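You operate a simulated robot arm through the tools that you are given. There is no shell and no other tool. Be economical: measure what you need, move in short steps, check, and stop when the job is done.

The job below is to be done with a simulated two-armed robot. You get a single attempt, and the scene is never put back.

JOB
Fetch the white job card marked "flyers" and stand it on the top shelf of unit three. Take the lid off the grey pot and lay it down on the steel ledge of the feeder. Open the wedge drawer, take the white wedge from the inside of the wedge drawer and put it on the top shelf of unit one and shut the drawer again. Put the 35 job ticket from the top of the planning bench on top of the brown carton there and the 40 job ticket on the free end of the roller bench top. Lift the top guard of unit four open. Any order will do. Set down upright: white job card.
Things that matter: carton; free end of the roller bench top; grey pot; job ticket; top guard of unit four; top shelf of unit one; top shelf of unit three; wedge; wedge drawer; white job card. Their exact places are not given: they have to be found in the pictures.

It is judged by the outcome, as a careful person would: the job done as asked, and still so three seconds after it is handed in. It fails if anything else is knocked over, pushed out of place, dropped, spilled or broken. Lids that push on must go on centred and level and be pressed home; caps that screw on are set level and turned clockwise until they are tight.

ROBOT AND FRAMES
Two 7-joint arms with two-finger parallel grippers on one trunk, on a base that drives. Base frame: it is fixed to the floor where the robot stands at the start and does not move with it; the origin is under the middle of the robot, x ahead of it, y to its left, z up. Lengths are in m, angles in degrees, forces in N, time in s.
The left shoulder is at the start at [0.062, 0.197, 1.204], the right one opposite. With the tool pointing down near the work surface each hand reaches from about 0.1 to 0.34 m from the robot's upright axis, wherever it stands, measured 20 degrees to its own side. Places, roughly: carton [-3.5, -6, 1]; free end of the roller bench top [0, -5.9, 0.8]; grey pot [-4.5, 5, 0.5]; job ticket [-3.25, -6, 1]; top guard of unit four [-3.9, -1.4, 1]; top shelf of unit one (18x59 cm) [-2.82, 3.24, 0.78]; top shelf of unit three (18x59 cm) [-2.82, 0.04, 0.78]; wedge [-4.25, 5.25, 0.25]; wedge drawer [-4.2, 5.2, 0.3]; white job card [0.5, 0, 1]. Payload 1.57 kg a hand.
The tool frame of a hand sits at the grasp point between the pads (the TCP): z along the fingers, y along the line on which they close. The tips reach 0.03 m beyond it. Largest opening 0.11 m; finger width 0.024, thickness 0.012; the body of the gripper, 0.048 by 0.112 m, starts 0.078 m behind the TCP.
Orientation is that of the tool frame in the base frame, as a unit quaternion [x, y, z, w]. With the fingers straight down and closing along the base's y, the tool's x points along the base's -x, its y along +y and its z along -z.

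CONTROLS
- The arms move only by the tool jog_arm. It takes "left_series", "right_series" or both (then of equal length, played together; a hand with none holds still); each is a list of rows, each a list of 6 numbers: the shift along the tool's x, y, z in units of 50 mm (1.0 is 50 mm), then the turn, a rotation vector about the tool's x, y, z in units of 5 degrees (1.0 is 5 degrees). In form: [[dx, dy, dz, ax, ay, az], ...]. A call has 1 to 20 rows; each row shifts and turns the commanded pose from where the row before left it, along the tool's axes as they then stand. "left_hand" and "right_hand" are, for a hand that has rows, the closure, from 0 (fully open) to 1 (shut), set as the call begins (left out, the last holds). A call with a number of a shift or a turn outside -1 to 1 is refused whole. A row lasts 0.2 s, in which the tool goes at most 0.05 m and 8.6 degrees; a call with a longer step from one row to the next is refused whole, and so is a gripper value outside its range. Where a pose cannot be reached the arm comes as near as it can. A force on the tool above 40 N (or 10 N above the force at the start of the call, whichever is more), or a blocked arm, ends the call early, and 0.2 s more pass. The fingers move at their own pace (about 0.072 m/s each) and stop on an object; they squeeze with about 24 N. The grip force told is the motor's: it shows also when the fingers shut on nothing. Time passes only in rows, and 0.2 s behind the last, so rows that do not move let the fingers close. It gives the time, the measured TCP pose, the force on the tool (base axes), the opening and the grip force at its end, in the units of the frame above (readings bear some noise), with the torque about the TCP (base axes, N m) and any sound that the robot's microphone picked up, and new pictures: "show" is both (left out), scene, wrist or none (wrist: the cameras of the hands that moved).
- Cameras (640 x 400 px; columns grow to the right, rows downward): "scene" is now at [0.1061, 0.0003, 1.7873]; the picture's right is [0.09, -1.00, 0.00], its down [-0.81, -0.07, -0.58] and it looks along [0.58, 0.05, -0.81] (base axes); focal length 260 px, centre (320, 200). "left" rides on the left gripper at [0.07, -0.016, -0.141] in its tool frame; the picture's right is [0.23, 0.97, 0.00], its down [-0.86, 0.20, -0.48] and it looks along [-0.47, 0.11, 0.88] (tool axes); focal length 222 px, centre (320, 200). "right" rides on the right gripper at [0.07, 0.016, -0.141] in its tool frame; the picture's right is [-0.23, 0.97, 0.00], its down [-0.85, -0.20, -0.48] and it looks along [-0.47, -0.11, 0.88] (tool axes); focal length 222 px, centre (320, 200).
- raise_lower(by): slides the trunk up (or, below 0, down) by that many m; the arms and the scene camera ride with it, the base frame stays. It gives what a move gives, with no picture.
- roll_base(legs): drives the robot by 1 to 6 legs, each [ahead, left, turn to the left] in m, m and degrees, along the robot's own axes; the way and the turn of a leg run together, so that a leg with both is an arc; at most 1.5 m and 180 degrees a leg. The arms and the cameras ride along, it lands a little off, and it stops where it bumps. It gives what a move gives, and a new picture of the scene camera.
- head_to(pan, tilt): turns the head with the scene camera to pan (to the left, within 86 degrees either way) and tilt (down, from -29 to 69), counted from straight ahead of the robot. It gives what a move gives, and a new picture of the scene camera.
- locate(camera, pixels): for up to 12 pixels [column, row] of the newest picture of that camera ("zoom" is the newest enlarged one), the place [x, y, z] in the base frame of the surface seen there, good to about 0.002 m, but the place of the scene camera against the robot may be out by one fixed shift of up to 0.012 m in any direction. No time passes.
- zoom(camera, box): a new picture of the part [left, top, right, bottom] of that camera's present view, enlarged. No time passes.
- hand_in(): hands the job in; it is judged then, once.

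Go step by step. Measure first, check grasps and placings, and put right what went wrong. The budget is 124 turns and 260 pictures, counting those below and the enlarged ones. Unless the task says otherwise, let go and move clear before handing in.

The tools are called after "Request:" as name(argument=value, ...) on one line, values as JSON. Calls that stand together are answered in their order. jog_arm: Moves the arms, as the interface text tells. Its arguments: {"type":"object","properties":{"left_series":{"type":"array","items":{"type":"array","items":{"type":"number"}}},"left_hand":{"type":"number"},"right_series":{"type":"array","items":{"type":"array","items":{"type":"number"}}},"right_hand":{"type":"number"},"show":{"type":"string","enum":["both","scene","wrist","none"]}},"required":[]} The other tools are called the same way: raise_lower (by) slides the trunk up or down; roll_base (legs) drives the base; head_to (pan, tilt) turns the head that bears the scene camera; locate (camera, pixels) gives the place of the surface under pixels of a picture; zoom (camera, box) takes an enlarged picture of a part of a camera's view; hand_in () hands the job in.

At the start:

```text
time: 0.0
left_tcp_pos: [0.483, 0.2586, 1.3146]
left_ee_rot: [0.001, 1.0, 0.0, 0.0]
left_contact_force: [0.5, -0.3, -0.6]
left_torque: [-0.01, 0.01, 0.0]
left_opening: 0.1099
left_grasp_force: 0.1
right_tcp_pos: [0.4501, -0.1865, 1.3074]
right_ee_rot: [0.0, 1.0, 0.0, -0.001]
right_contact_force: [0.4, -0.7, 0.2]
right_torque: [-0.01, 0.01, 0.0]
right_opening: 0.11
right_grasp_force: 0.0
trunk travel left (down, up): [-0.8, 0.19]
robot x, y, heading: [-0.0, -0.0015, 0.1]
head pan, tilt: [4.9, 54.2]
```

scene: 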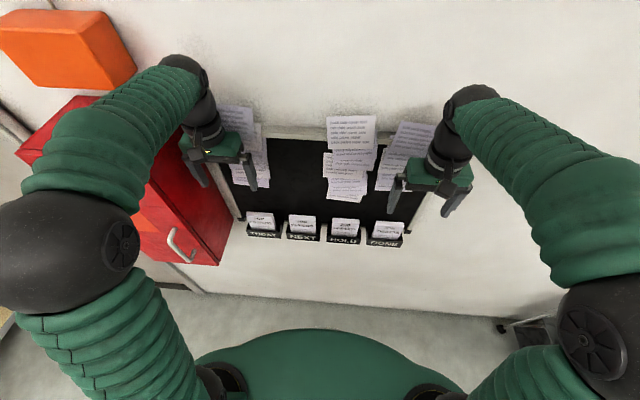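
right: 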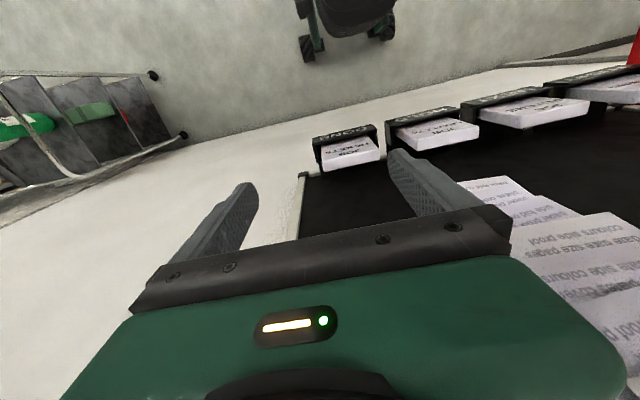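
left: 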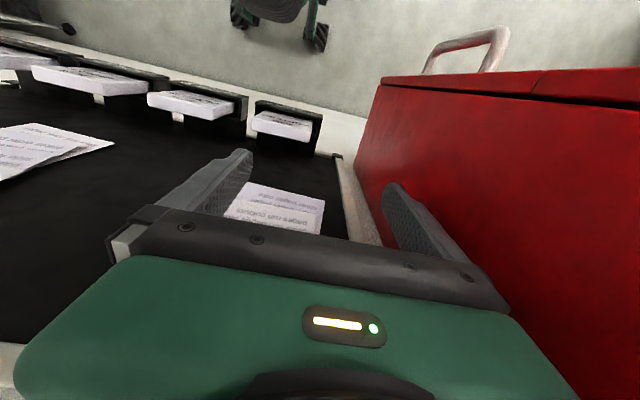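

The scene shows a wall board with four white cards in pockets (around pixels 262,222 to 386,230). I'll zoom in to read them.

Request:
zoom(camera="scene", box=[230, 190, 420, 260])

Request:
locate(camera="scene", pixels=[[262, 216], [302, 218], [345, 220], [386, 224], [264, 232], [304, 236], [344, 239], [384, 241], [300, 160], [430, 240], [330, 300]])

```text
3.37 times, centred on (325, 225) of scene
```

zoom: 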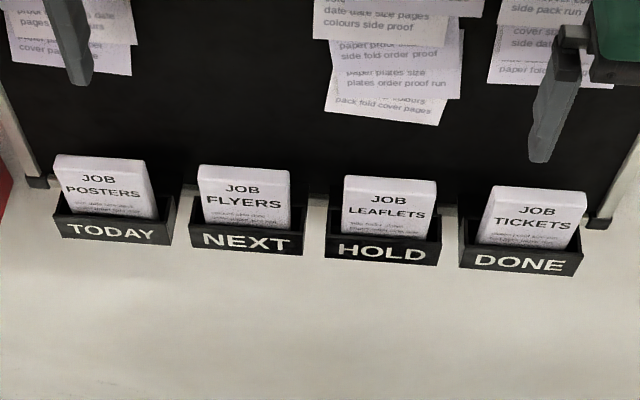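

```text
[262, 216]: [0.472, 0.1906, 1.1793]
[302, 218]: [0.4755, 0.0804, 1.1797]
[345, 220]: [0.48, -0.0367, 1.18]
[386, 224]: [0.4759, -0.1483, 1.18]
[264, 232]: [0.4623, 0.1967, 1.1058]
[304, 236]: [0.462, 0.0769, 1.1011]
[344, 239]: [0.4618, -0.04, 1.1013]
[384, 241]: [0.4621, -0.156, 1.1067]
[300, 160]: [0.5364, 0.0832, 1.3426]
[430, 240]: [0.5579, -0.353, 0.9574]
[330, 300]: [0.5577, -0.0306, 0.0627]
```

The FLYERS card is the second one (NEXT), near [0.475, 0.08, 1.18]. I'll enlarge it to measure its edges, and look with both wrist cameras' views as well.

Request:
zoom(camera="scene", box=[280, 200, 328, 260])

Request:
zoom(camera="left", box=[0, 30, 340, 180])

```text
6.67 times, centred on (304, 230) of scene
```

zoom: 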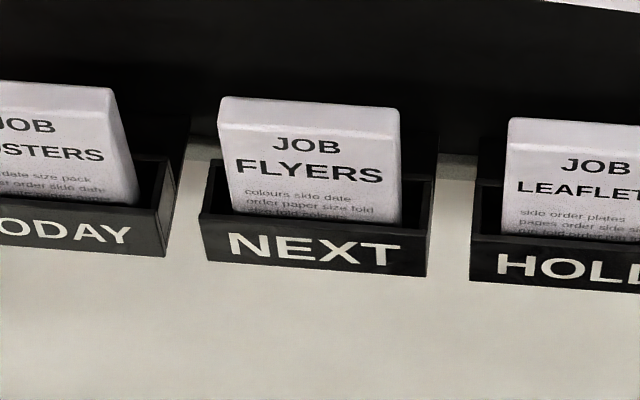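

```text
1.88 times, centred on (170, 105) of left
```

zoom: 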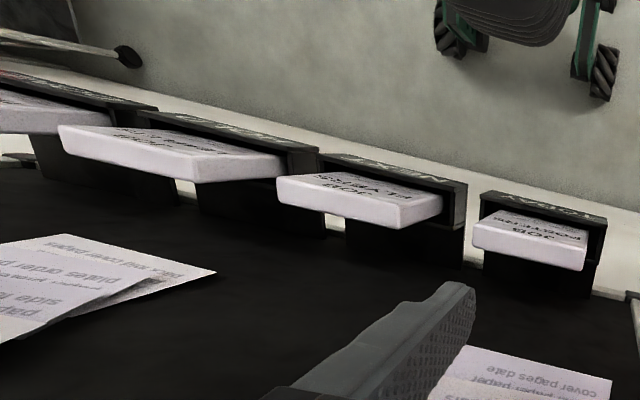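

Request:
locate(camera="left", pixels=[[151, 127], [205, 148], [233, 134], [175, 124], [200, 125], [180, 142], [213, 155], [228, 164]])

Request:
zoom(camera="scene", box=[280, 200, 328, 230])

Request:
locate(camera="scene", pixels=[[297, 216], [339, 216], [298, 230], [339, 233], [297, 231], [310, 225]])

```text
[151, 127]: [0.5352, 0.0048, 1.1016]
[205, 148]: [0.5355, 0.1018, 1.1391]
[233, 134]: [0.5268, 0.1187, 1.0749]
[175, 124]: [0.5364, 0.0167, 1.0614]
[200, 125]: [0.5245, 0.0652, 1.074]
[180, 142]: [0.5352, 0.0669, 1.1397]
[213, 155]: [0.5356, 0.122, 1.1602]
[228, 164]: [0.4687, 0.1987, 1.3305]
```

```text
13.33 times, centred on (304, 215) of scene
```

zoom: 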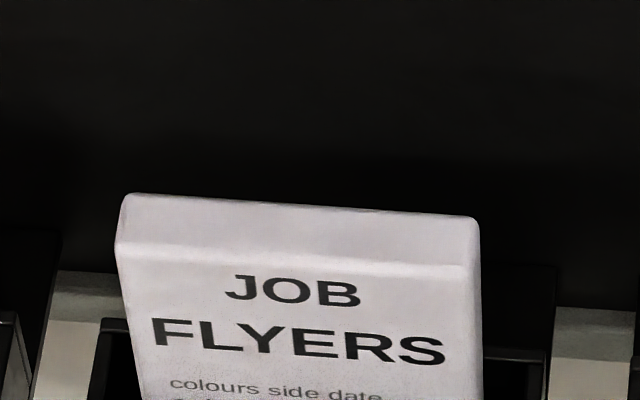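

```text
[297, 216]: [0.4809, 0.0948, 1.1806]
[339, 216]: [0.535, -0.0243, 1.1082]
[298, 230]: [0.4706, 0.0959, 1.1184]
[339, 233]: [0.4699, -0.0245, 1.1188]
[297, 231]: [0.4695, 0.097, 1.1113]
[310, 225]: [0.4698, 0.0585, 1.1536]
```

Request:
locate(camera="zoom", pixels=[[130, 205], [135, 235], [128, 250], [300, 212], [300, 250], [460, 225], [465, 255], [465, 275], [475, 300], [122, 275], [140, 370], [475, 380]])

Request:
locate(camera="left", pixels=[[150, 97], [148, 105], [180, 112], [205, 118], [212, 119], [232, 105], [200, 105], [240, 108]])

```text
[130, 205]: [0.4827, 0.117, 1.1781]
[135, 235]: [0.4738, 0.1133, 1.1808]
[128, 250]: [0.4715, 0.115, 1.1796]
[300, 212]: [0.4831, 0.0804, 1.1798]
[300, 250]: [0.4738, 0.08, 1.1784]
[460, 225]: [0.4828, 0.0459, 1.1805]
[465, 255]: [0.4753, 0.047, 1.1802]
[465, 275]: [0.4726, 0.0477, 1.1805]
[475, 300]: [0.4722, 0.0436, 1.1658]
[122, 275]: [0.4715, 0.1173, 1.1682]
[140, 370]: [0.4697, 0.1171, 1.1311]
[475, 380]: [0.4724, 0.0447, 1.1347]
```

```text
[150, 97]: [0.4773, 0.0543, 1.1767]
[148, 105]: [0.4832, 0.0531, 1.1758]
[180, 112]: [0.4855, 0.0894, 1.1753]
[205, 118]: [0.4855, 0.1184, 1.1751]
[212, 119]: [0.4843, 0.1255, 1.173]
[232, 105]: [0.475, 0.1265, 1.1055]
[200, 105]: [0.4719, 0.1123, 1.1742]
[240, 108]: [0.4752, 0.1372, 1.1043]
```

Wrist-camera measurement puts the FLYERS card at y 0.052–0.126, x 0.4715–0.487, top z≈1.176. That implies a scene offset of about +[0.002, 0.008, -0.005]. I'll bring the left hand over it, fingers down and closing along y.

Request:
jog_arm(left_series=[[0.08, -0.85, 0, 0, 0, 0], [0, -0.85, 0, 0, 0, 0], [0, -0.85, 0, 0, 0, 0], [0, -0.85, 0, 0, 0, 0], [0, 0, 0.5, 0, 0, 0], [0, 0, 0.5, 0, 0, 0], [0, 0, 0, 0, 0, 0]], left_hand=0)

```text
time: 1.6
left_tcp_pos: [0.4771, 0.0872, 1.2665]
left_ee_rot: [0.0, 1.0, 0.0, 0.0]
left_contact_force: [-0.2, 0.3, 0.5]
left_torque: [0.0, 0.0, 0.0]
left_opening: 0.1101
left_grasp_force: 0.0
right_tcp_pos: [0.4489, -0.1866, 1.3086]
right_ee_rot: [0.0, 1.0, -0.001, 0.0]
right_contact_force: [0.0, -0.5, -0.1]
right_torque: [-0.01, 0.0, -0.02]
right_opening: 0.1099
right_grasp_force: 0.0
trunk travel left (down, up): [-0.8, 0.19]
robot x, y, heading: [-0.0023, 0.0007, 0.3]
head pan, tilt: [4.9, 54.2]
```

scene: 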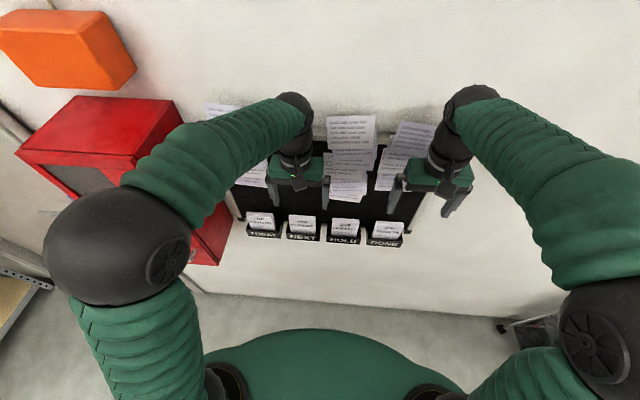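
left: 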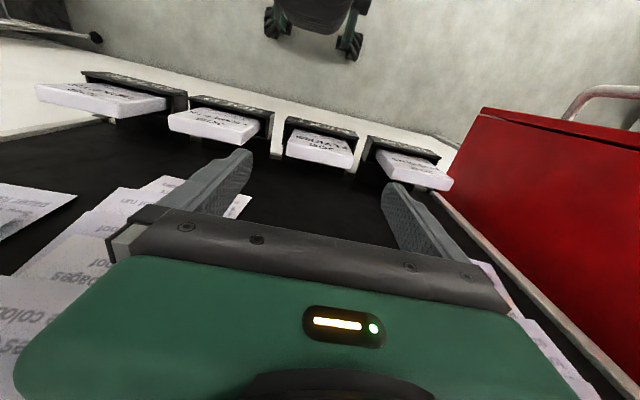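

The card appears centred between the fingers (card at 287–352, row 150). I'll measure it again from here.

Request:
locate(camera="left", pixels=[[290, 154], [318, 160], [347, 166], [292, 140], [349, 155], [320, 168], [375, 300], [290, 125]])

```text
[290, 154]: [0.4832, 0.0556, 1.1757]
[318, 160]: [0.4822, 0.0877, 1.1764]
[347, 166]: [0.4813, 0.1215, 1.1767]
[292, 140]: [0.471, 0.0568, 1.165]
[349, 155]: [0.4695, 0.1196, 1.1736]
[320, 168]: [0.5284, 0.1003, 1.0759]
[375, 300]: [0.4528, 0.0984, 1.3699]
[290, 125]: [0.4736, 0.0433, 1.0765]
```

The card centre is y≈0.0885, x≈0.478, and the TCP matches. I'll descend so the tips stop about 1.5 cm above the pocket rim, then close.

Request:
jog_arm(left_series=[[0, 0, 0.8, 0, 0, 0], [0, 0, 0.8, 0, 0, 0], [0, 0, 0.7, 0, 0, 0], [0, 0, 0, 0, 0, 0]], show="none")

Request:
jog_arm(left_series=[[0, 0, 0, 0, 0, 0], [0, 0, 0, 0, 0, 0], [0, 0, 0, 0, 0, 0], [0, 0, 0, 0, 0, 0]], left_hand=1, show="wrist")

```text
time: 2.6
left_tcp_pos: [0.4767, 0.085, 1.15]
left_ee_rot: [0.001, 1.0, 0.001, 0.0]
left_contact_force: [0.5, -0.4, -0.1]
left_torque: [0.01, 0.0, 0.01]
left_opening: 0.1098
left_grasp_force: 0.1
right_tcp_pos: [0.4477, -0.1867, 1.308]
right_ee_rot: [-0.001, 1.0, -0.001, 0.0]
right_contact_force: [0.0, 0.8, 0.5]
right_torque: [0.0, -0.02, 0.0]
right_opening: 0.1102
right_grasp_force: 0.0
trunk travel left (down, up): [-0.8, 0.19]
robot x, y, heading: [0.0005, -0.0016, 0.0]
head pan, tilt: [4.9, 54.2]
```

```text
time: 3.6
left_tcp_pos: [0.4771, 0.0854, 1.1496]
left_ee_rot: [-0.001, 1.0, 0.0, 0.0]
left_contact_force: [0.1, 0.4, 0.5]
left_torque: [0.0, -0.03, 0.01]
left_opening: 0.0743
left_grasp_force: 24.3
right_tcp_pos: [0.4491, -0.1861, 1.3074]
right_ee_rot: [0.0, 1.0, 0.0, 0.0]
right_contact_force: [-0.3, -0.7, 0.2]
right_torque: [0.01, 0.01, 0.0]
right_opening: 0.1099
right_grasp_force: 0.0
trunk travel left (down, up): [-0.8, 0.19]
robot x, y, heading: [-0.0004, 0.0002, 0.0]
head pan, tilt: [4.9, 54.2]
```

left: 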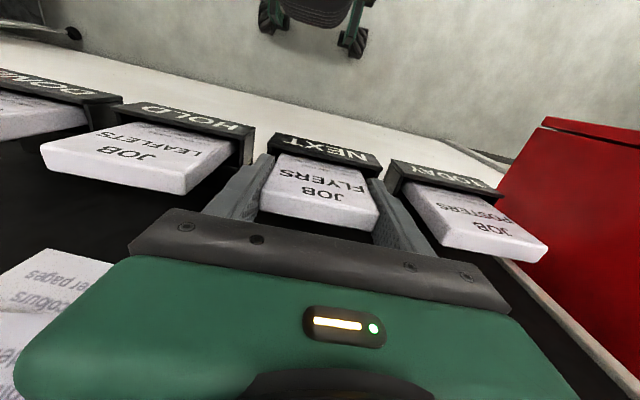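

The card is gripped (opening 74 mm, 24 N). I'll lift it straight up out of the pocket.

Request:
jog_arm(left_series=[[0, 0, -0.6, 0, 0, 0], [0, 0, -0.6, 0, 0, 0], [0, 0, -0.6, 0, 0, 0], [0, 0, -0.6, 0, 0, 0], [0, 0, -0.6, 0, 0, 0], [0.5, 0, 0, 0, 0, 0], [1, 0, 0, 0, 0, 0], [1, 0, 0, 0, 0, 0], [0, 0, 0, 0, 0, 0]])

```text
time: 5.6
left_tcp_pos: [0.3531, 0.0893, 1.3]
left_ee_rot: [-0.001, 1.0, 0.0, -0.001]
left_contact_force: [0.6, -0.3, -0.7]
left_torque: [0.01, 0.01, -0.01]
left_opening: 0.0745
left_grasp_force: 24.3
right_tcp_pos: [0.45, -0.1861, 1.3067]
right_ee_rot: [0.001, 1.0, 0.002, -0.001]
right_contact_force: [0.5, -0.4, -0.1]
right_torque: [-0.01, -0.01, -0.01]
right_opening: 0.11
right_grasp_force: 0.0
trunk travel left (down, up): [-0.8, 0.19]
robot x, y, heading: [-0.0011, 0.0005, -0.4]
head pan, tilt: [4.9, 54.2]
```

scene: 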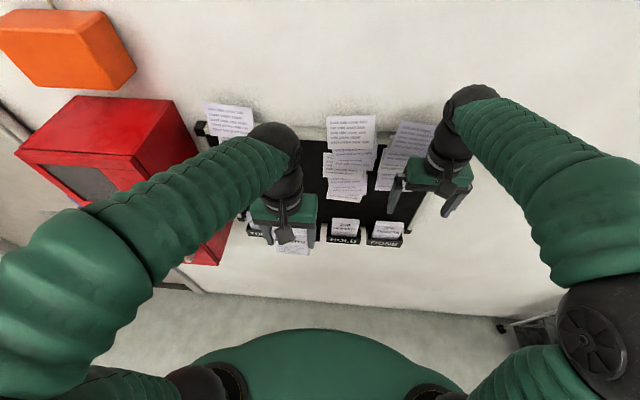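
left: 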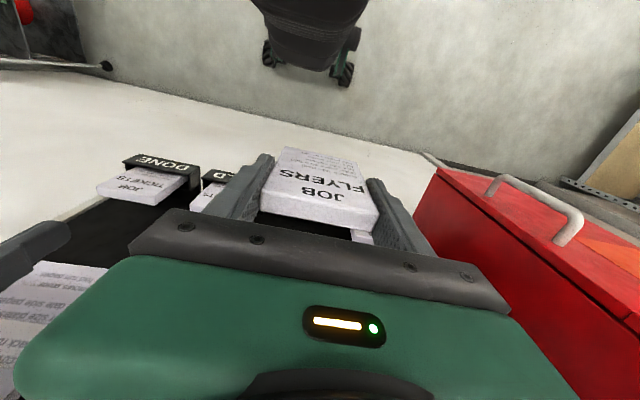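

The card is out. I'll back off a little, turn to face the room, and look with the head raised.

Request:
roll_base(legs=[[-0.3, 0, 0], [0, 0, 180]])

Request:
head_to(pan=0, tilt=12)

Request:
head_to(pan=70, tilt=12)

Request:
head_to(pan=-70, tilt=12)

```text
time: 14.9
left_tcp_pos: [-0.6619, -0.0761, 1.3006]
left_ee_rot: [1.0, -0.018, 0.0, 0.0]
left_contact_force: [-0.2, -0.8, -0.1]
left_torque: [-0.02, -0.02, 0.01]
left_opening: 0.0745
left_grasp_force: 23.8
right_tcp_pos: [-0.7492, 0.2031, 1.3073]
right_ee_rot: [1.0, -0.017, -0.001, 0.0]
right_contact_force: [-0.7, 0.6, 0.3]
right_torque: [-0.01, -0.02, -0.01]
right_opening: 0.1099
right_grasp_force: 0.1
trunk travel left (down, up): [-0.8, 0.19]
robot x, y, heading: [-0.3081, 0.0013, 177.9]
head pan, tilt: [4.9, 54.2]
```

scene: 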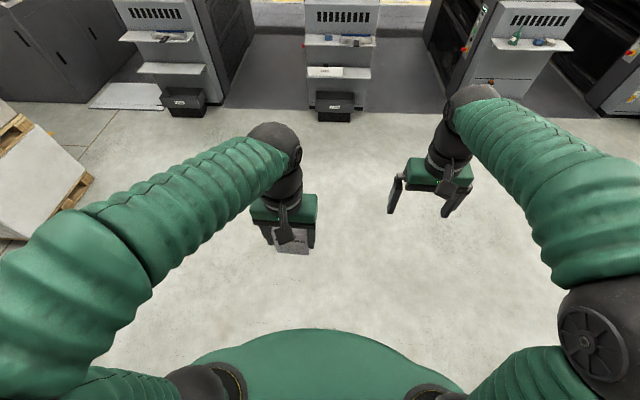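

```text
time: 16.0
left_tcp_pos: [-0.6615, -0.0762, 1.3001]
left_ee_rot: [1.0, -0.017, 0.0, 0.001]
left_contact_force: [0.1, 0.7, -0.7]
left_torque: [0.0, -0.01, 0.02]
left_opening: 0.0743
left_grasp_force: 24.4
right_tcp_pos: [-0.748, 0.202, 1.3083]
right_ee_rot: [1.0, -0.018, 0.0, 0.0]
right_contact_force: [-0.4, 0.3, 0.6]
right_torque: [0.01, 0.04, 0.01]
right_opening: 0.1099
right_grasp_force: 0.0
trunk travel left (down, up): [-0.8, 0.19]
robot x, y, heading: [-0.3031, -0.0006, 178.1]
head pan, tilt: [0.0, 12.0]
```

scene: 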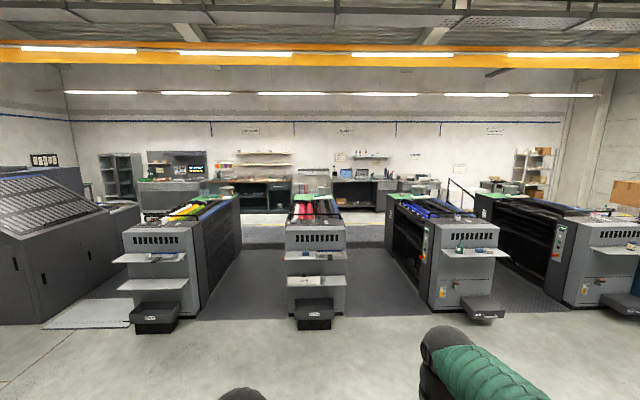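

```text
time: 17.4
left_tcp_pos: [-0.6604, -0.0771, 1.3005]
left_ee_rot: [1.0, -0.018, 0.0, 0.0]
left_contact_force: [-0.3, -1.0, -0.5]
left_torque: [0.03, -0.03, 0.01]
left_opening: 0.0743
left_grasp_force: 23.7
right_tcp_pos: [-0.7482, 0.2029, 1.3087]
right_ee_rot: [1.0, -0.017, 0.001, 0.0]
right_contact_force: [-0.5, 0.1, -1.2]
right_torque: [0.02, 0.02, 0.0]
right_opening: 0.1098
right_grasp_force: 0.1
trunk travel left (down, up): [-0.8, 0.19]
robot x, y, heading: [-0.3065, -0.0013, 177.9]
head pan, tilt: [70.0, 12.0]
```

scene: 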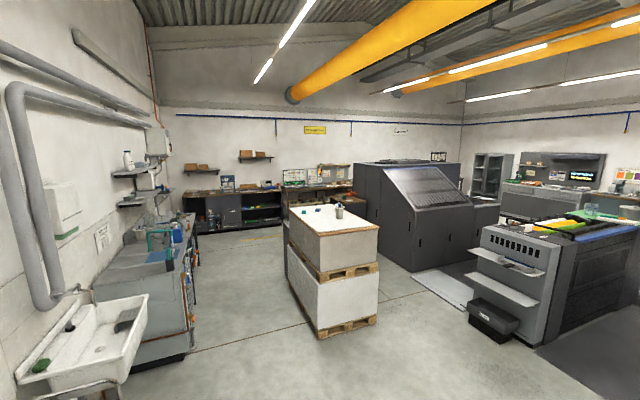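

```text
time: 19.7
left_tcp_pos: [-0.6598, -0.0754, 1.3006]
left_ee_rot: [1.0, -0.018, 0.0, 0.0]
left_contact_force: [0.0, 0.8, -0.7]
left_torque: [0.02, -0.01, -0.02]
left_opening: 0.0744
left_grasp_force: 23.9
right_tcp_pos: [-0.7477, 0.2022, 1.3083]
right_ee_rot: [1.0, -0.017, 0.0, 0.0]
right_contact_force: [0.1, 0.7, -1.0]
right_torque: [0.0, -0.02, 0.0]
right_opening: 0.1098
right_grasp_force: 0.1
trunk travel left (down, up): [-0.8, 0.19]
robot x, y, heading: [-0.309, -0.001, 178.0]
head pan, tilt: [-70.0, 12.0]
```

scene: 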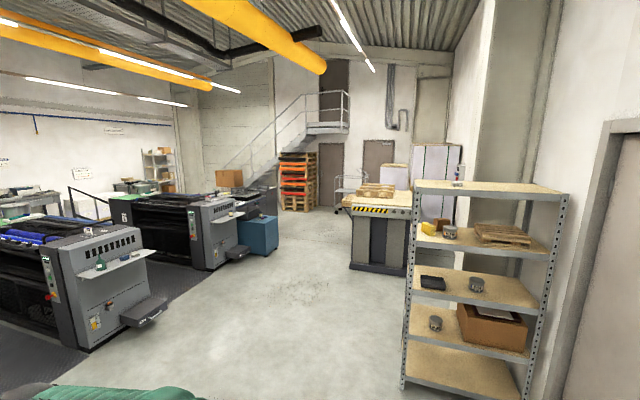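

The four press units are ahead; unit three is straight in front with its top shelf around (318,253). I'll drive closer and look down at the shelf.

Request:
roll_base(legs=[[1.4, 0, 2]])

Request:
head_to(pan=0, tilt=45)

```text
time: 26.6
left_tcp_pos: [-2.0481, -0.0668, 1.301]
left_ee_rot: [1.0, 0.002, -0.001, 0.0]
left_contact_force: [-0.8, -0.6, -1.9]
left_torque: [0.0, 0.0, 0.02]
left_opening: 0.0744
left_grasp_force: 24.2
right_tcp_pos: [-2.1451, 0.2089, 1.3087]
right_ee_rot: [1.0, 0.001, -0.001, 0.0]
right_contact_force: [0.1, -0.6, 0.1]
right_torque: [-0.03, 0.01, -0.02]
right_opening: 0.1104
right_grasp_force: 0.0
trunk travel left (down, up): [-0.8, 0.19]
robot x, y, heading: [-1.6962, 0.0215, -179.8]
head pan, tilt: [-70.0, 12.0]
```

scene: 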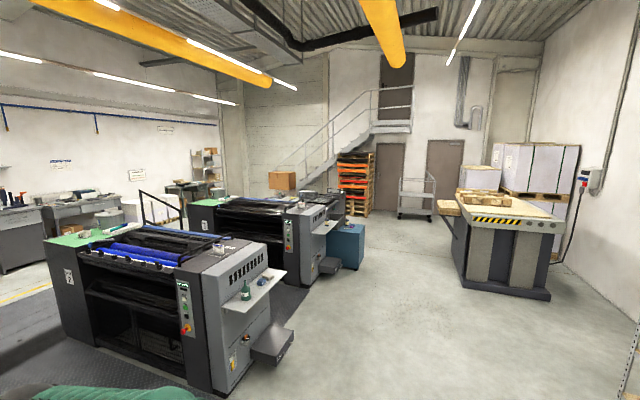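

```text
time: 28.0
left_tcp_pos: [-2.0478, -0.0665, 1.3001]
left_ee_rot: [1.0, 0.001, 0.0, 0.0]
left_contact_force: [-0.7, -0.4, -0.3]
left_torque: [0.0, 0.02, 0.02]
left_opening: 0.0747
left_grasp_force: 23.8
right_tcp_pos: [-2.1462, 0.2074, 1.3084]
right_ee_rot: [1.0, 0.001, 0.0, 0.0]
right_contact_force: [0.3, -0.2, -0.7]
right_torque: [-0.01, 0.04, 0.01]
right_opening: 0.1099
right_grasp_force: 0.1
trunk travel left (down, up): [-0.8, 0.19]
robot x, y, heading: [-1.6975, 0.0214, -180.0]
head pan, tilt: [0.0, 45.0]
```

scene: 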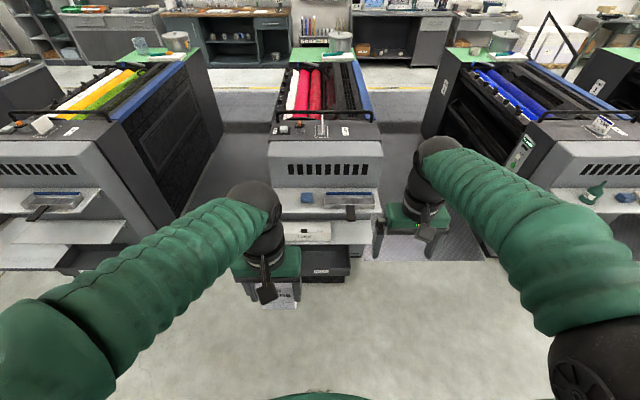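

Request:
zoom(camera="scene", box=[260, 170, 400, 290])

Request:
locate(camera="zoom", pixels=[[160, 120], [160, 160], [450, 160], [460, 110], [250, 110], [250, 150], [200, 190], [200, 235], [480, 260], [540, 150], [245, 115], [380, 130]])

```text
3.33 times, centred on (330, 230) of scene
```

zoom: 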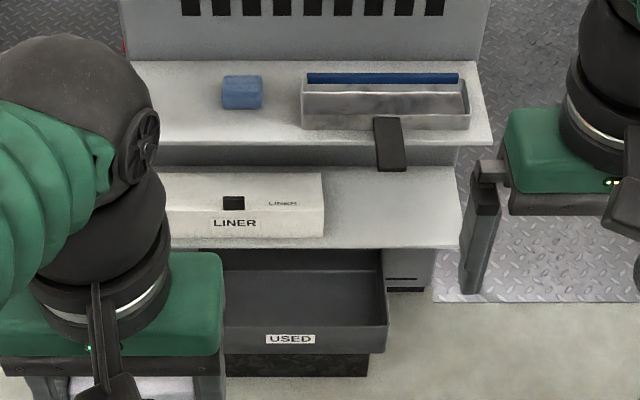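

```text
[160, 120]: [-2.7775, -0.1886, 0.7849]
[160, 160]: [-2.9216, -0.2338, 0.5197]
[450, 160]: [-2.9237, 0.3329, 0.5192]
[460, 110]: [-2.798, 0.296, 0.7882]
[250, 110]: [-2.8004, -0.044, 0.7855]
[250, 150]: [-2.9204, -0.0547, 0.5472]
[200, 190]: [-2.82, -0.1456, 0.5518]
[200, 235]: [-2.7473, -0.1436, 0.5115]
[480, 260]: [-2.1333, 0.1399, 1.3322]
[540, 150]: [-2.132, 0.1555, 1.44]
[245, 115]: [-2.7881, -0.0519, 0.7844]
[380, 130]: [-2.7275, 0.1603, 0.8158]
```

Request:
locate(camera="left", pixels=[[320, 205], [325, 165], [325, 158], [325, 154], [325, 152], [325, 150], [325, 148], [290, 150], [360, 165]])

Request:
locate(camera="scene", pixels=[[265, 240], [265, 300], [290, 308], [340, 205], [270, 185], [310, 196], [330, 258], [318, 275], [345, 275], [285, 130], [370, 125]])

```text
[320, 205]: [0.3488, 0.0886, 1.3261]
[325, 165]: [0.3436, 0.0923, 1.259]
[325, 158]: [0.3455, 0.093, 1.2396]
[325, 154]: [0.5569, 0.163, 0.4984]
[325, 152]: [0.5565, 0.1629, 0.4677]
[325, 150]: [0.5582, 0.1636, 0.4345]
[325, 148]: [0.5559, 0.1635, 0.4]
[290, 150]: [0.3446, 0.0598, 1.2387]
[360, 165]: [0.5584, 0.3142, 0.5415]
```

```text
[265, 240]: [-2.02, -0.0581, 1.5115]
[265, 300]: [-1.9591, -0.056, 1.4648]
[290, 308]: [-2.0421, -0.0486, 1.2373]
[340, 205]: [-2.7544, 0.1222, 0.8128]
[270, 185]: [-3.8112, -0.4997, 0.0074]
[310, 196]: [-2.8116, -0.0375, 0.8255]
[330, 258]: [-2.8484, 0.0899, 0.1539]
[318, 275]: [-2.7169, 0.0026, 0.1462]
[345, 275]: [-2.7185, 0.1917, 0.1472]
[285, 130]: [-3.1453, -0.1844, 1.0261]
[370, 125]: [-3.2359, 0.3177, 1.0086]
```

Card bottom is about 0.066 below the TCP. The free shelf area is left of the blue block (y≈-0.175, x≈-2.78, z≈0.78). I'll pull the right hand back, extend the left one, lower the trunk, and drive in.

Request:
jog_arm(left_series=[[-0.9, 0.55, 0, 0, 0, 0], [-0.9, 0.55, 0, 0, 0, 0], [0, 0.55, 0, 0, 0, 0], [0, 0.55, 0, 0, 0, 0], [0, 0, 0, 0, 0, 0]], right_series=[[0.95, 0, 0, 0, 0, 0], [0.95, 0, 0, 0, 0, 0], [0.95, 0, 0, 0, 0, 0], [0.95, 0, 0, 0, 0, 0], [0, 0, 0, 0, 0, 0]], show="none")

Request:
raise_lower(by=-0.3)

Request:
roll_base(legs=[[0.58, 0, 0]])

```text
refused: row 1 steps farther than a row can; nothing moved
```

```text
time: 31.0
left_tcp_pos: [-2.0482, -0.0663, 1.0018]
left_ee_rot: [1.0, 0.001, 0.0, 0.0]
left_contact_force: [0.0, -0.6, -0.2]
left_torque: [-0.01, -0.03, 0.0]
left_opening: 0.0743
left_grasp_force: 24.2
right_tcp_pos: [-2.1453, 0.2082, 1.0087]
right_ee_rot: [1.0, 0.001, -0.002, 0.0]
right_contact_force: [0.3, -0.6, -0.9]
right_torque: [0.0, 0.03, 0.02]
right_opening: 0.1101
right_grasp_force: 0.2
trunk travel left (down, up): [-0.5, 0.49]
robot x, y, heading: [-1.6967, 0.0202, -179.9]
head pan, tilt: [0.0, 45.0]
```

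```text
time: 34.3
left_tcp_pos: [-2.6264, -0.0778, 1.0012]
left_ee_rot: [1.0, 0.008, 0.0, 0.0]
left_contact_force: [-0.6, 0.2, -0.2]
left_torque: [0.0, -0.03, 0.0]
left_opening: 0.0743
left_grasp_force: 24.5
right_tcp_pos: [-2.7276, 0.1961, 1.0083]
right_ee_rot: [1.0, 0.009, 0.0, 0.0]
right_contact_force: [-0.6, -0.4, 0.2]
right_torque: [0.02, 0.01, 0.01]
right_opening: 0.11
right_grasp_force: 0.0
trunk travel left (down, up): [-0.5, 0.49]
robot x, y, heading: [-2.277, 0.02, -178.9]
head pan, tilt: [0.0, 45.0]
```

scene: 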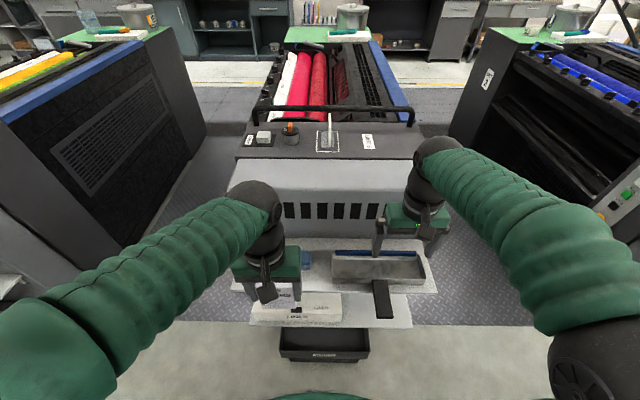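

The layout is fine and nothing was touched; the first arm call was refused for a too-long step. I'll move the arms now: left forward and outward over the shelf, right back.

Request:
jog_arm(left_series=[[-0.7, 0.5, 0, 0, 0, 0], [-0.7, 0.5, 0, 0, 0, 0], [-0.7, 0.5, 0, 0, 0, 0], [-0.7, 0.4, 0, 0, 0, -0.2], [0, 0, 0, 0, 0, 0]], right_series=[[0.95, 0, 0, 0, 0, 0], [0.95, 0, 0, 0, 0, 0], [0.95, 0, 0, 0, 0, 0], [0.95, 0, 0, 0, 0, 0], [0, 0, 0, 0, 0, 0]], show="both")

```text
time: 35.5
left_tcp_pos: [-2.7613, -0.1739, 1.0019]
left_ee_rot: [1.0, 0.017, -0.001, 0.0]
left_contact_force: [0.7, -0.1, 0.1]
left_torque: [-0.01, 0.06, -0.02]
left_opening: 0.0742
left_grasp_force: 23.8
right_tcp_pos: [-2.5848, 0.199, 1.009]
right_ee_rot: [1.0, 0.009, 0.001, 0.0]
right_contact_force: [0.3, 0.5, 0.3]
right_torque: [0.0, 0.01, 0.0]
right_opening: 0.1097
right_grasp_force: 0.0
right hand out of reach, approached as far as the arm can: row 4
trunk travel left (down, up): [-0.5, 0.49]
robot x, y, heading: [-2.2774, 0.0177, -178.5]
head pan, tilt: [0.0, 45.0]
```

scene: 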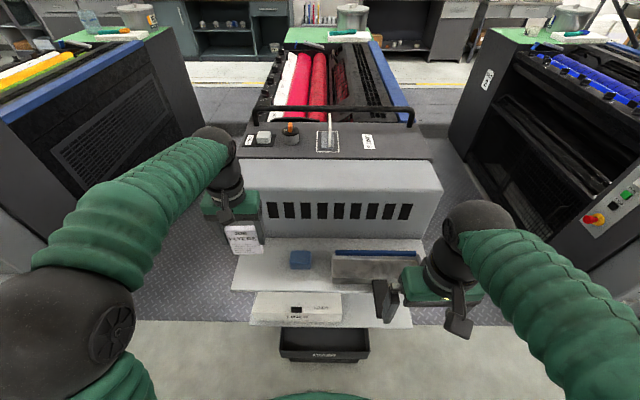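
right: 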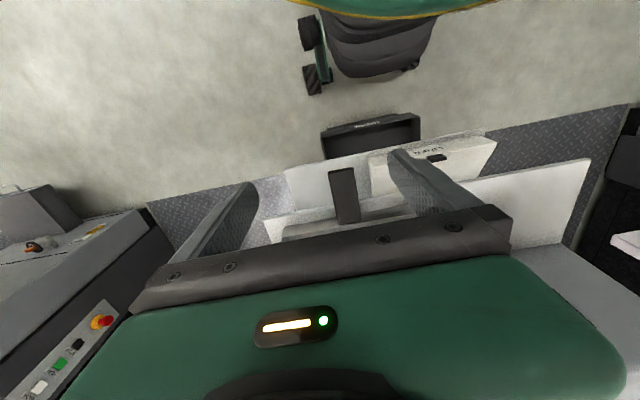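
left: 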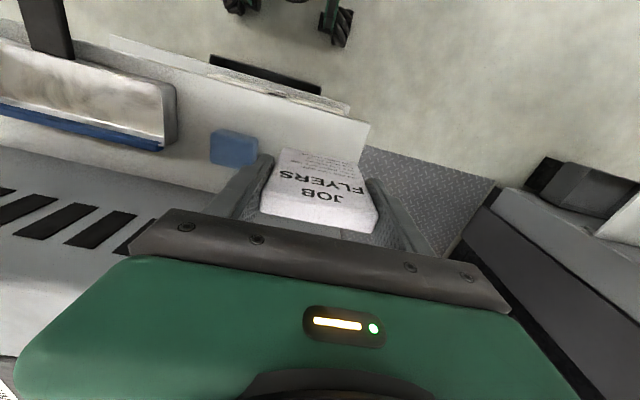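

The left wrist view shows the shelf edge at (368,125) and the blue block at (235,148). I'll locate both for a more accurate target.

Request:
locate(camera="left", pixels=[[365, 124], [357, 145], [270, 128], [340, 115], [238, 158], [256, 160], [213, 150], [260, 142], [222, 132], [255, 138], [325, 150], [322, 155]])

```text
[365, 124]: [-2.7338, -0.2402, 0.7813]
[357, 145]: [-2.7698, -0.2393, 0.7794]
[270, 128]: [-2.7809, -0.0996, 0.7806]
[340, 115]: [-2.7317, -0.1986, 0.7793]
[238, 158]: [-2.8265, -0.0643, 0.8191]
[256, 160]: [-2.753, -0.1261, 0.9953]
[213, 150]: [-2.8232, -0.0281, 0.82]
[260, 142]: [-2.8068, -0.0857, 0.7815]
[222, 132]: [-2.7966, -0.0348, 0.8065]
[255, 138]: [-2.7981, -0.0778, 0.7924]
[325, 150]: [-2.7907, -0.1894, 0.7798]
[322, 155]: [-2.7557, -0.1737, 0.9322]
```

Shelf z=0.780, left edge y≈-0.24, block's left side y≈-0.085. I'll nudge to y=-0.16, lower the trunk 0.13, then check.

Request:
jog_arm(left_series=[[-0.3, -0.25, 0, 0, 0, 0], [0, 0, 0, 0, 0, 0]], show="none")

Request:
raise_lower(by=-0.13)

Request:
jog_arm(left_series=[[0, 0, 0.1, 0, 0, 0], [0, 0, 0, 0, 0, 0]], show="both")

```text
time: 36.1
left_tcp_pos: [-2.777, -0.1618, 1.0033]
left_ee_rot: [1.0, 0.017, 0.0, 0.0]
left_contact_force: [-0.3, -0.3, 0.2]
left_torque: [0.02, 0.03, 0.0]
left_opening: 0.0744
left_grasp_force: 24.0
right_tcp_pos: [-2.5857, 0.1986, 1.0097]
right_ee_rot: [1.0, 0.009, 0.001, 0.0]
right_contact_force: [0.4, -0.7, 1.0]
right_torque: [0.03, 0.04, -0.03]
right_opening: 0.1102
right_grasp_force: 0.0
trunk travel left (down, up): [-0.5, 0.49]
robot x, y, heading: [-2.278, 0.0195, -178.9]
head pan, tilt: [0.0, 45.0]
```

```text
time: 37.7
left_tcp_pos: [-2.7774, -0.1624, 0.8713]
left_ee_rot: [1.0, 0.018, -0.001, 0.0]
left_contact_force: [-0.3, 0.5, -0.1]
left_torque: [0.02, 0.02, 0.0]
left_opening: 0.0743
left_grasp_force: 24.3
right_tcp_pos: [-2.5854, 0.1988, 0.8796]
right_ee_rot: [1.0, 0.009, 0.002, 0.0]
right_contact_force: [0.1, 0.5, -0.1]
right_torque: [0.04, 0.01, 0.04]
right_opening: 0.1099
right_grasp_force: 0.0
trunk travel left (down, up): [-0.37, 0.62]
robot x, y, heading: [-2.281, 0.015, -179.3]
head pan, tilt: [0.0, 45.0]
```

```text
time: 38.3
left_tcp_pos: [-2.7773, -0.161, 0.867]
left_ee_rot: [1.0, 0.017, 0.0, 0.0]
left_contact_force: [-0.8, 0.8, 0.1]
left_torque: [0.0, 0.03, 0.01]
left_opening: 0.074
left_grasp_force: 24.2
right_tcp_pos: [-2.5853, 0.1989, 0.8786]
right_ee_rot: [1.0, 0.009, 0.001, 0.002]
right_contact_force: [0.9, -0.1, 0.1]
right_torque: [-0.01, 0.0, 0.0]
right_opening: 0.1103
right_grasp_force: 0.1
trunk travel left (down, up): [-0.37, 0.62]
robot x, y, heading: [-2.2774, 0.0145, -178.7]
head pan, tilt: [0.0, 45.0]
```

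scene: 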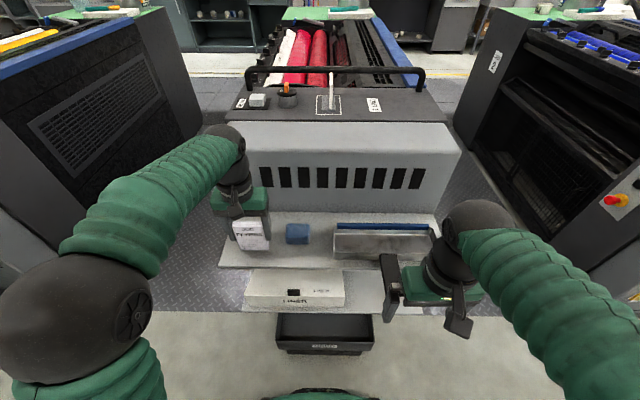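
left: 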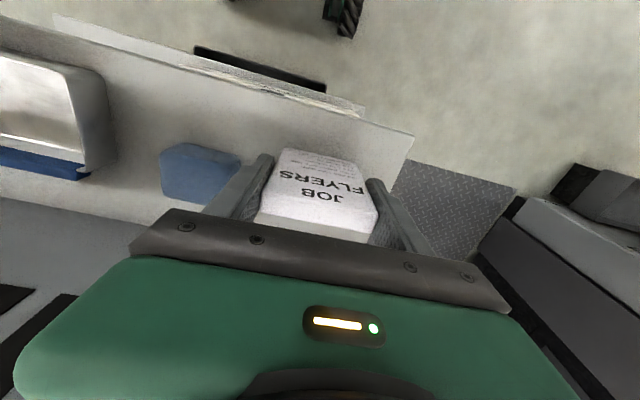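

Request:
jog_arm(left_series=[[0, 0, 0.1, 0, 0, 0], [0, 0, 0.1, 0, 0, 0], [0, 0, 0.08, 0, 0, 0], [0, 0, 0, 0, 0, 0]], show="wrist")

Request:
locate(camera="left", pixels=[[325, 165], [325, 160], [325, 157], [325, 155], [325, 153], [325, 151], [325, 148], [290, 152]])

```text
time: 39.3
left_tcp_pos: [-2.7766, -0.1624, 0.8534]
left_ee_rot: [1.0, 0.018, -0.003, 0.0]
left_contact_force: [-0.5, -1.7, 13.7]
left_torque: [0.03, 0.01, -0.07]
left_opening: 0.0742
left_grasp_force: 23.7
right_tcp_pos: [-2.5855, 0.1976, 0.8793]
right_ee_rot: [1.0, 0.008, 0.001, 0.0]
right_contact_force: [0.5, -0.4, 0.4]
right_torque: [0.0, 0.03, -0.04]
right_opening: 0.11
right_grasp_force: 0.0
trunk travel left (down, up): [-0.37, 0.62]
robot x, y, heading: [-2.2791, 0.0173, -178.7]
head pan, tilt: [0.0, 45.0]
```

left: 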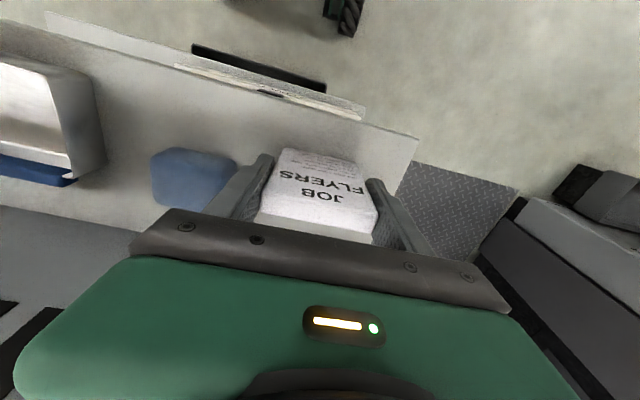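

```text
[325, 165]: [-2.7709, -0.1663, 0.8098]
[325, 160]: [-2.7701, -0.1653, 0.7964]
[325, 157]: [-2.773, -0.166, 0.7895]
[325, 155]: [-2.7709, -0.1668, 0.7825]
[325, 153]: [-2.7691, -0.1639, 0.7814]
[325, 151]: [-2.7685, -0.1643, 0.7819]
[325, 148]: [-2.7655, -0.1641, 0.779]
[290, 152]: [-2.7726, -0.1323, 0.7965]
```

Contact: 13.7 N upward and the card's base is on the shelf. I'll open the fingers part way and check.

Request:
jog_arm(left_series=[[0, 0, -0.02, 0, 0, 0], [0, 0, 0, 0, 0, 0], [0, 0, 0, 0, 0, 0]], left_hand=0.18, show="wrist")

```text
time: 40.1
left_tcp_pos: [-2.7774, -0.163, 0.854]
left_ee_rot: [1.0, 0.018, 0.0, 0.0]
left_contact_force: [-0.3, -0.5, 0.3]
left_torque: [0.04, -0.02, 0.02]
left_opening: 0.0903
left_grasp_force: 0.2
right_tcp_pos: [-2.5863, 0.1987, 0.8788]
right_ee_rot: [1.0, 0.009, 0.0, 0.0]
right_contact_force: [1.0, -0.4, -0.1]
right_torque: [-0.02, -0.01, 0.04]
right_opening: 0.1101
right_grasp_force: 0.1
trunk travel left (down, up): [-0.37, 0.62]
robot x, y, heading: [-2.2778, 0.017, -179.1]
head pan, tilt: [0.0, 45.0]
```

left: 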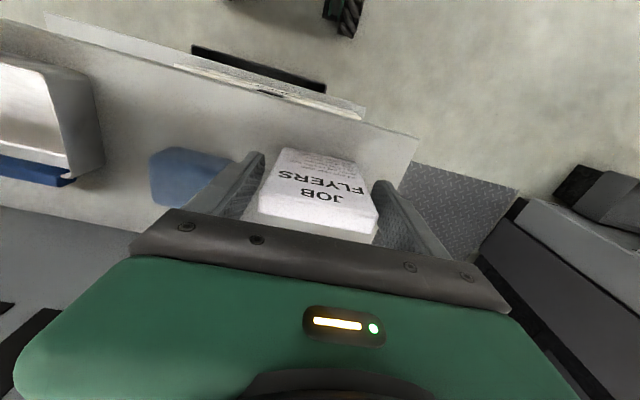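

Released and standing. I'll raise the hand straight up clear with the trunk and look.

Request:
raise_lower(by=0.2)

Request:
roll_base(legs=[[-0.5, 0, 0]])

Request:
zoom(camera="scene", box=[200, 150, 440, 300])

```text
time: 42.3
left_tcp_pos: [-2.7775, -0.1625, 1.0534]
left_ee_rot: [1.0, 0.018, 0.0, 0.001]
left_contact_force: [0.0, -0.4, -0.2]
left_torque: [-0.01, -0.01, 0.0]
left_opening: 0.0901
left_grasp_force: 0.0
right_tcp_pos: [-2.5868, 0.1986, 1.0786]
right_ee_rot: [1.0, 0.008, 0.001, 0.0]
right_contact_force: [-0.3, 0.4, 0.5]
right_torque: [0.03, 0.01, 0.0]
right_opening: 0.1098
right_grasp_force: 0.1
trunk travel left (down, up): [-0.57, 0.42]
robot x, y, heading: [-2.275, 0.0156, -179.1]
head pan, tilt: [0.0, 45.0]
```

```text
time: 45.2
left_tcp_pos: [-2.2887, -0.1528, 1.0534]
left_ee_rot: [1.0, 0.015, 0.001, 0.0]
left_contact_force: [0.7, 0.1, -0.1]
left_torque: [0.01, -0.03, 0.01]
left_opening: 0.0902
left_grasp_force: 0.0
right_tcp_pos: [-2.0962, 0.208, 1.0785]
right_ee_rot: [1.0, 0.008, 0.002, 0.0]
right_contact_force: [-1.4, -1.0, 0.1]
right_torque: [0.02, 0.0, 0.02]
right_opening: 0.1101
right_grasp_force: 0.1
trunk travel left (down, up): [-0.57, 0.42]
robot x, y, heading: [-1.7842, 0.0225, -178.9]
head pan, tilt: [0.0, 45.0]
```

scene: 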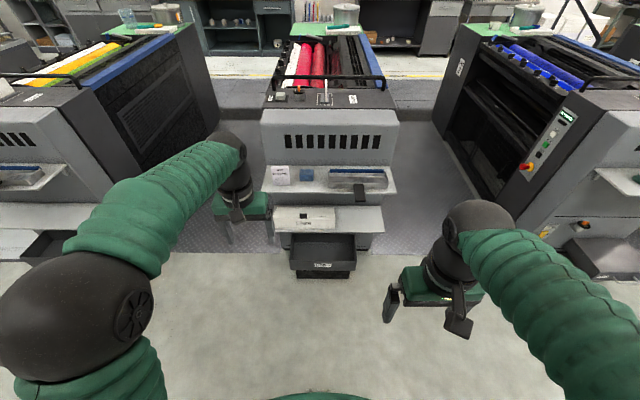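

```text
2.67 times, centred on (320, 225) of scene
```

zoom: 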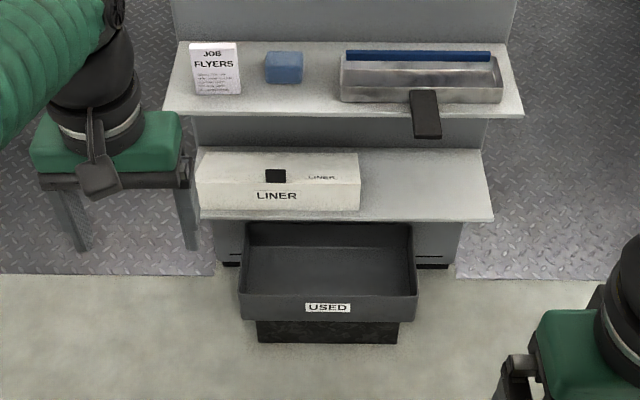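

The card stands on the shelf. Next is unit four (left). I'll turn the head to it and zoom.

Request:
raise_lower(by=0.42)

Request:
head_to(pan=38, tilt=28)

Request:
zoom(camera="scene", box=[180, 100, 460, 275])

```text
refused: 0.42 is not a number from -0.4 to 0.4
```

```text
time: 46.2
left_tcp_pos: [-2.2878, -0.1533, 1.0531]
left_ee_rot: [1.0, 0.017, 0.0, 0.0]
left_contact_force: [0.4, -0.3, 0.4]
left_torque: [0.02, -0.01, -0.01]
left_opening: 0.0902
left_grasp_force: 0.1
right_tcp_pos: [-2.0954, 0.2065, 1.0787]
right_ee_rot: [1.0, 0.008, 0.001, 0.001]
right_contact_force: [0.1, -0.1, -0.9]
right_torque: [0.01, 0.04, 0.02]
right_opening: 0.1101
right_grasp_force: 0.0
trunk travel left (down, up): [-0.57, 0.42]
robot x, y, heading: [-1.7871, 0.0241, -179.0]
head pan, tilt: [38.0, 28.0]
```

scene: 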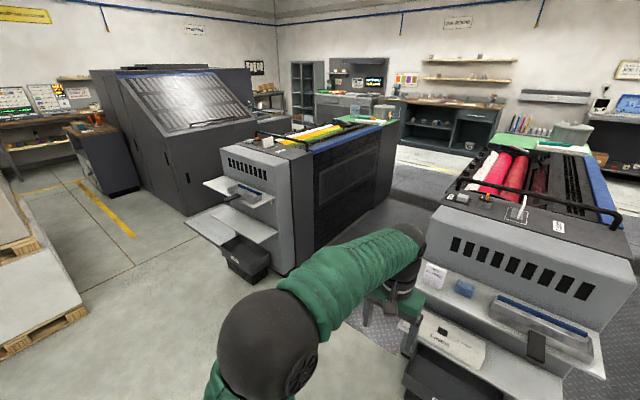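

```text
2.29 times, centred on (320, 188) of scene
```

zoom: 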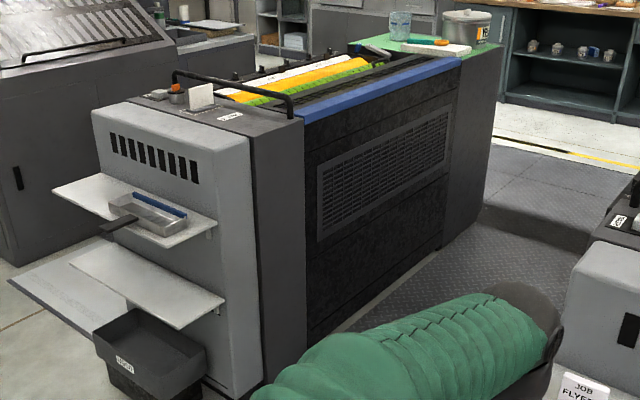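

Request:
zoom(camera="scene", box=[240, 105, 400, 205])

Request:
locate(camera="zoom", pixels=[[115, 125], [330, 165], [345, 195], [220, 140], [150, 160], [390, 165], [540, 80], [300, 110], [430, 110], [400, 60], [480, 50], [360, 150]])

```text
4.00 times, centred on (320, 155) of scene
```

zoom: 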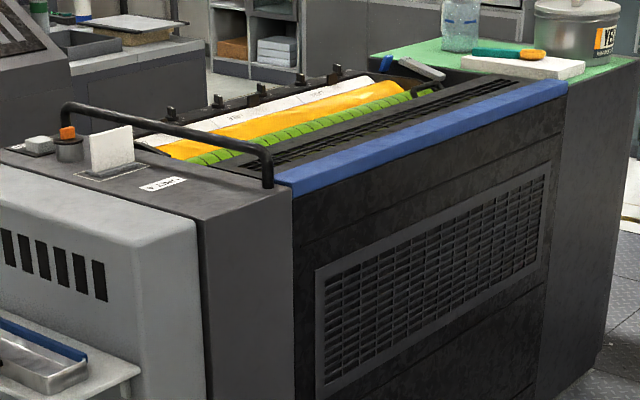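

```text
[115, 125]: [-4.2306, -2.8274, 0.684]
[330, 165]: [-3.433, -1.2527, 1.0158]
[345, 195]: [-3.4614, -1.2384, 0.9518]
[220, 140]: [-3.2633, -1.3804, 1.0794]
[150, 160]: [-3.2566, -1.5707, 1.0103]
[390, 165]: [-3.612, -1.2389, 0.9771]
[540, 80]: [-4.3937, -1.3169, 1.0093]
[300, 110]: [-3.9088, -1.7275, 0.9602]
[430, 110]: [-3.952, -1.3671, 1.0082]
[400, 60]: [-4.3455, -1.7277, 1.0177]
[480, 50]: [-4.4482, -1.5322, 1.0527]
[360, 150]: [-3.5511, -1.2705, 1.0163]
```

The guard looks like the black grille with the blue edge strip on the aisle side (y≈-1.24 to -1.4, x -3.4 to -4.4, z≈1.01). I'll raise the hands and drive into the aisle between units three and four.

Request:
raise_lower(by=0.38)

Request:
roll_base(legs=[[0, 0.78, -1], [0.7, 0, 0]])

Request:
head_to(pan=30, tilt=45)

```text
time: 49.9
left_tcp_pos: [-2.288, -0.1535, 1.4333]
left_ee_rot: [1.0, 0.015, 0.0, 0.0]
left_contact_force: [1.0, 0.7, 0.3]
left_torque: [0.0, 0.0, 0.0]
left_opening: 0.0899
left_grasp_force: 0.0
right_tcp_pos: [-2.0958, 0.207, 1.4592]
right_ee_rot: [1.0, 0.008, 0.001, 0.0]
right_contact_force: [0.6, -0.9, 0.0]
right_torque: [0.0, -0.01, 0.01]
right_opening: 0.1098
right_grasp_force: 0.0
trunk travel left (down, up): [-0.95, 0.04]
robot x, y, heading: [-1.7882, 0.026, -179.1]
head pan, tilt: [38.0, 28.0]
```

```text
time: 57.4
left_tcp_pos: [-2.9865, -0.8894, 1.435]
left_ee_rot: [1.0, -0.001, -0.001, 0.0]
left_contact_force: [-0.9, -0.4, -0.1]
left_torque: [0.0, 0.02, 0.01]
left_opening: 0.0899
left_grasp_force: 0.0
right_tcp_pos: [-2.7834, -0.5364, 1.4606]
right_ee_rot: [1.0, -0.009, 0.0, 0.0]
right_contact_force: [0.9, 0.9, -0.6]
right_torque: [0.03, 0.01, 0.02]
right_opening: 0.1101
right_grasp_force: 0.1
trunk travel left (down, up): [-0.95, 0.04]
robot x, y, heading: [-2.484, -0.7271, 178.9]
head pan, tilt: [38.0, 28.0]
```

scene: 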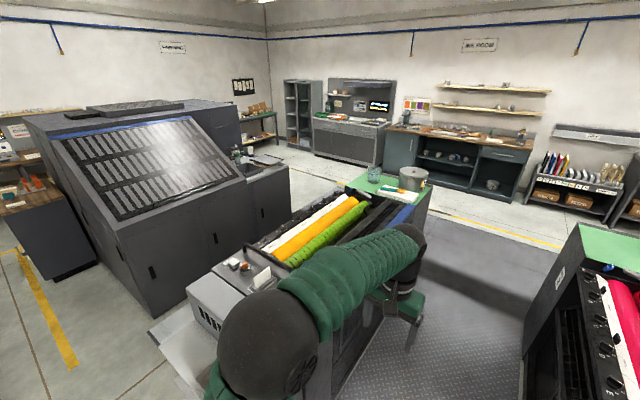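

```text
time: 58.2
left_tcp_pos: [-2.9889, -0.8877, 1.4346]
left_ee_rot: [1.0, 0.0, -0.002, 0.001]
left_contact_force: [0.3, 0.6, 0.0]
left_torque: [0.0, -0.01, 0.0]
left_opening: 0.0903
left_grasp_force: 0.1
right_tcp_pos: [-2.7842, -0.5347, 1.4576]
right_ee_rot: [1.0, -0.01, 0.001, 0.0]
right_contact_force: [0.2, 1.0, 0.2]
right_torque: [-0.01, 0.0, 0.0]
right_opening: 0.1098
right_grasp_force: 0.0
trunk travel left (down, up): [-0.95, 0.04]
robot x, y, heading: [-2.4826, -0.7258, 178.9]
head pan, tilt: [30.0, 45.0]
```

scene: 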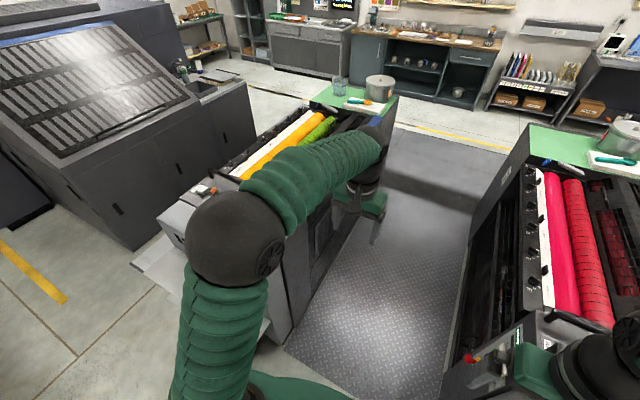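

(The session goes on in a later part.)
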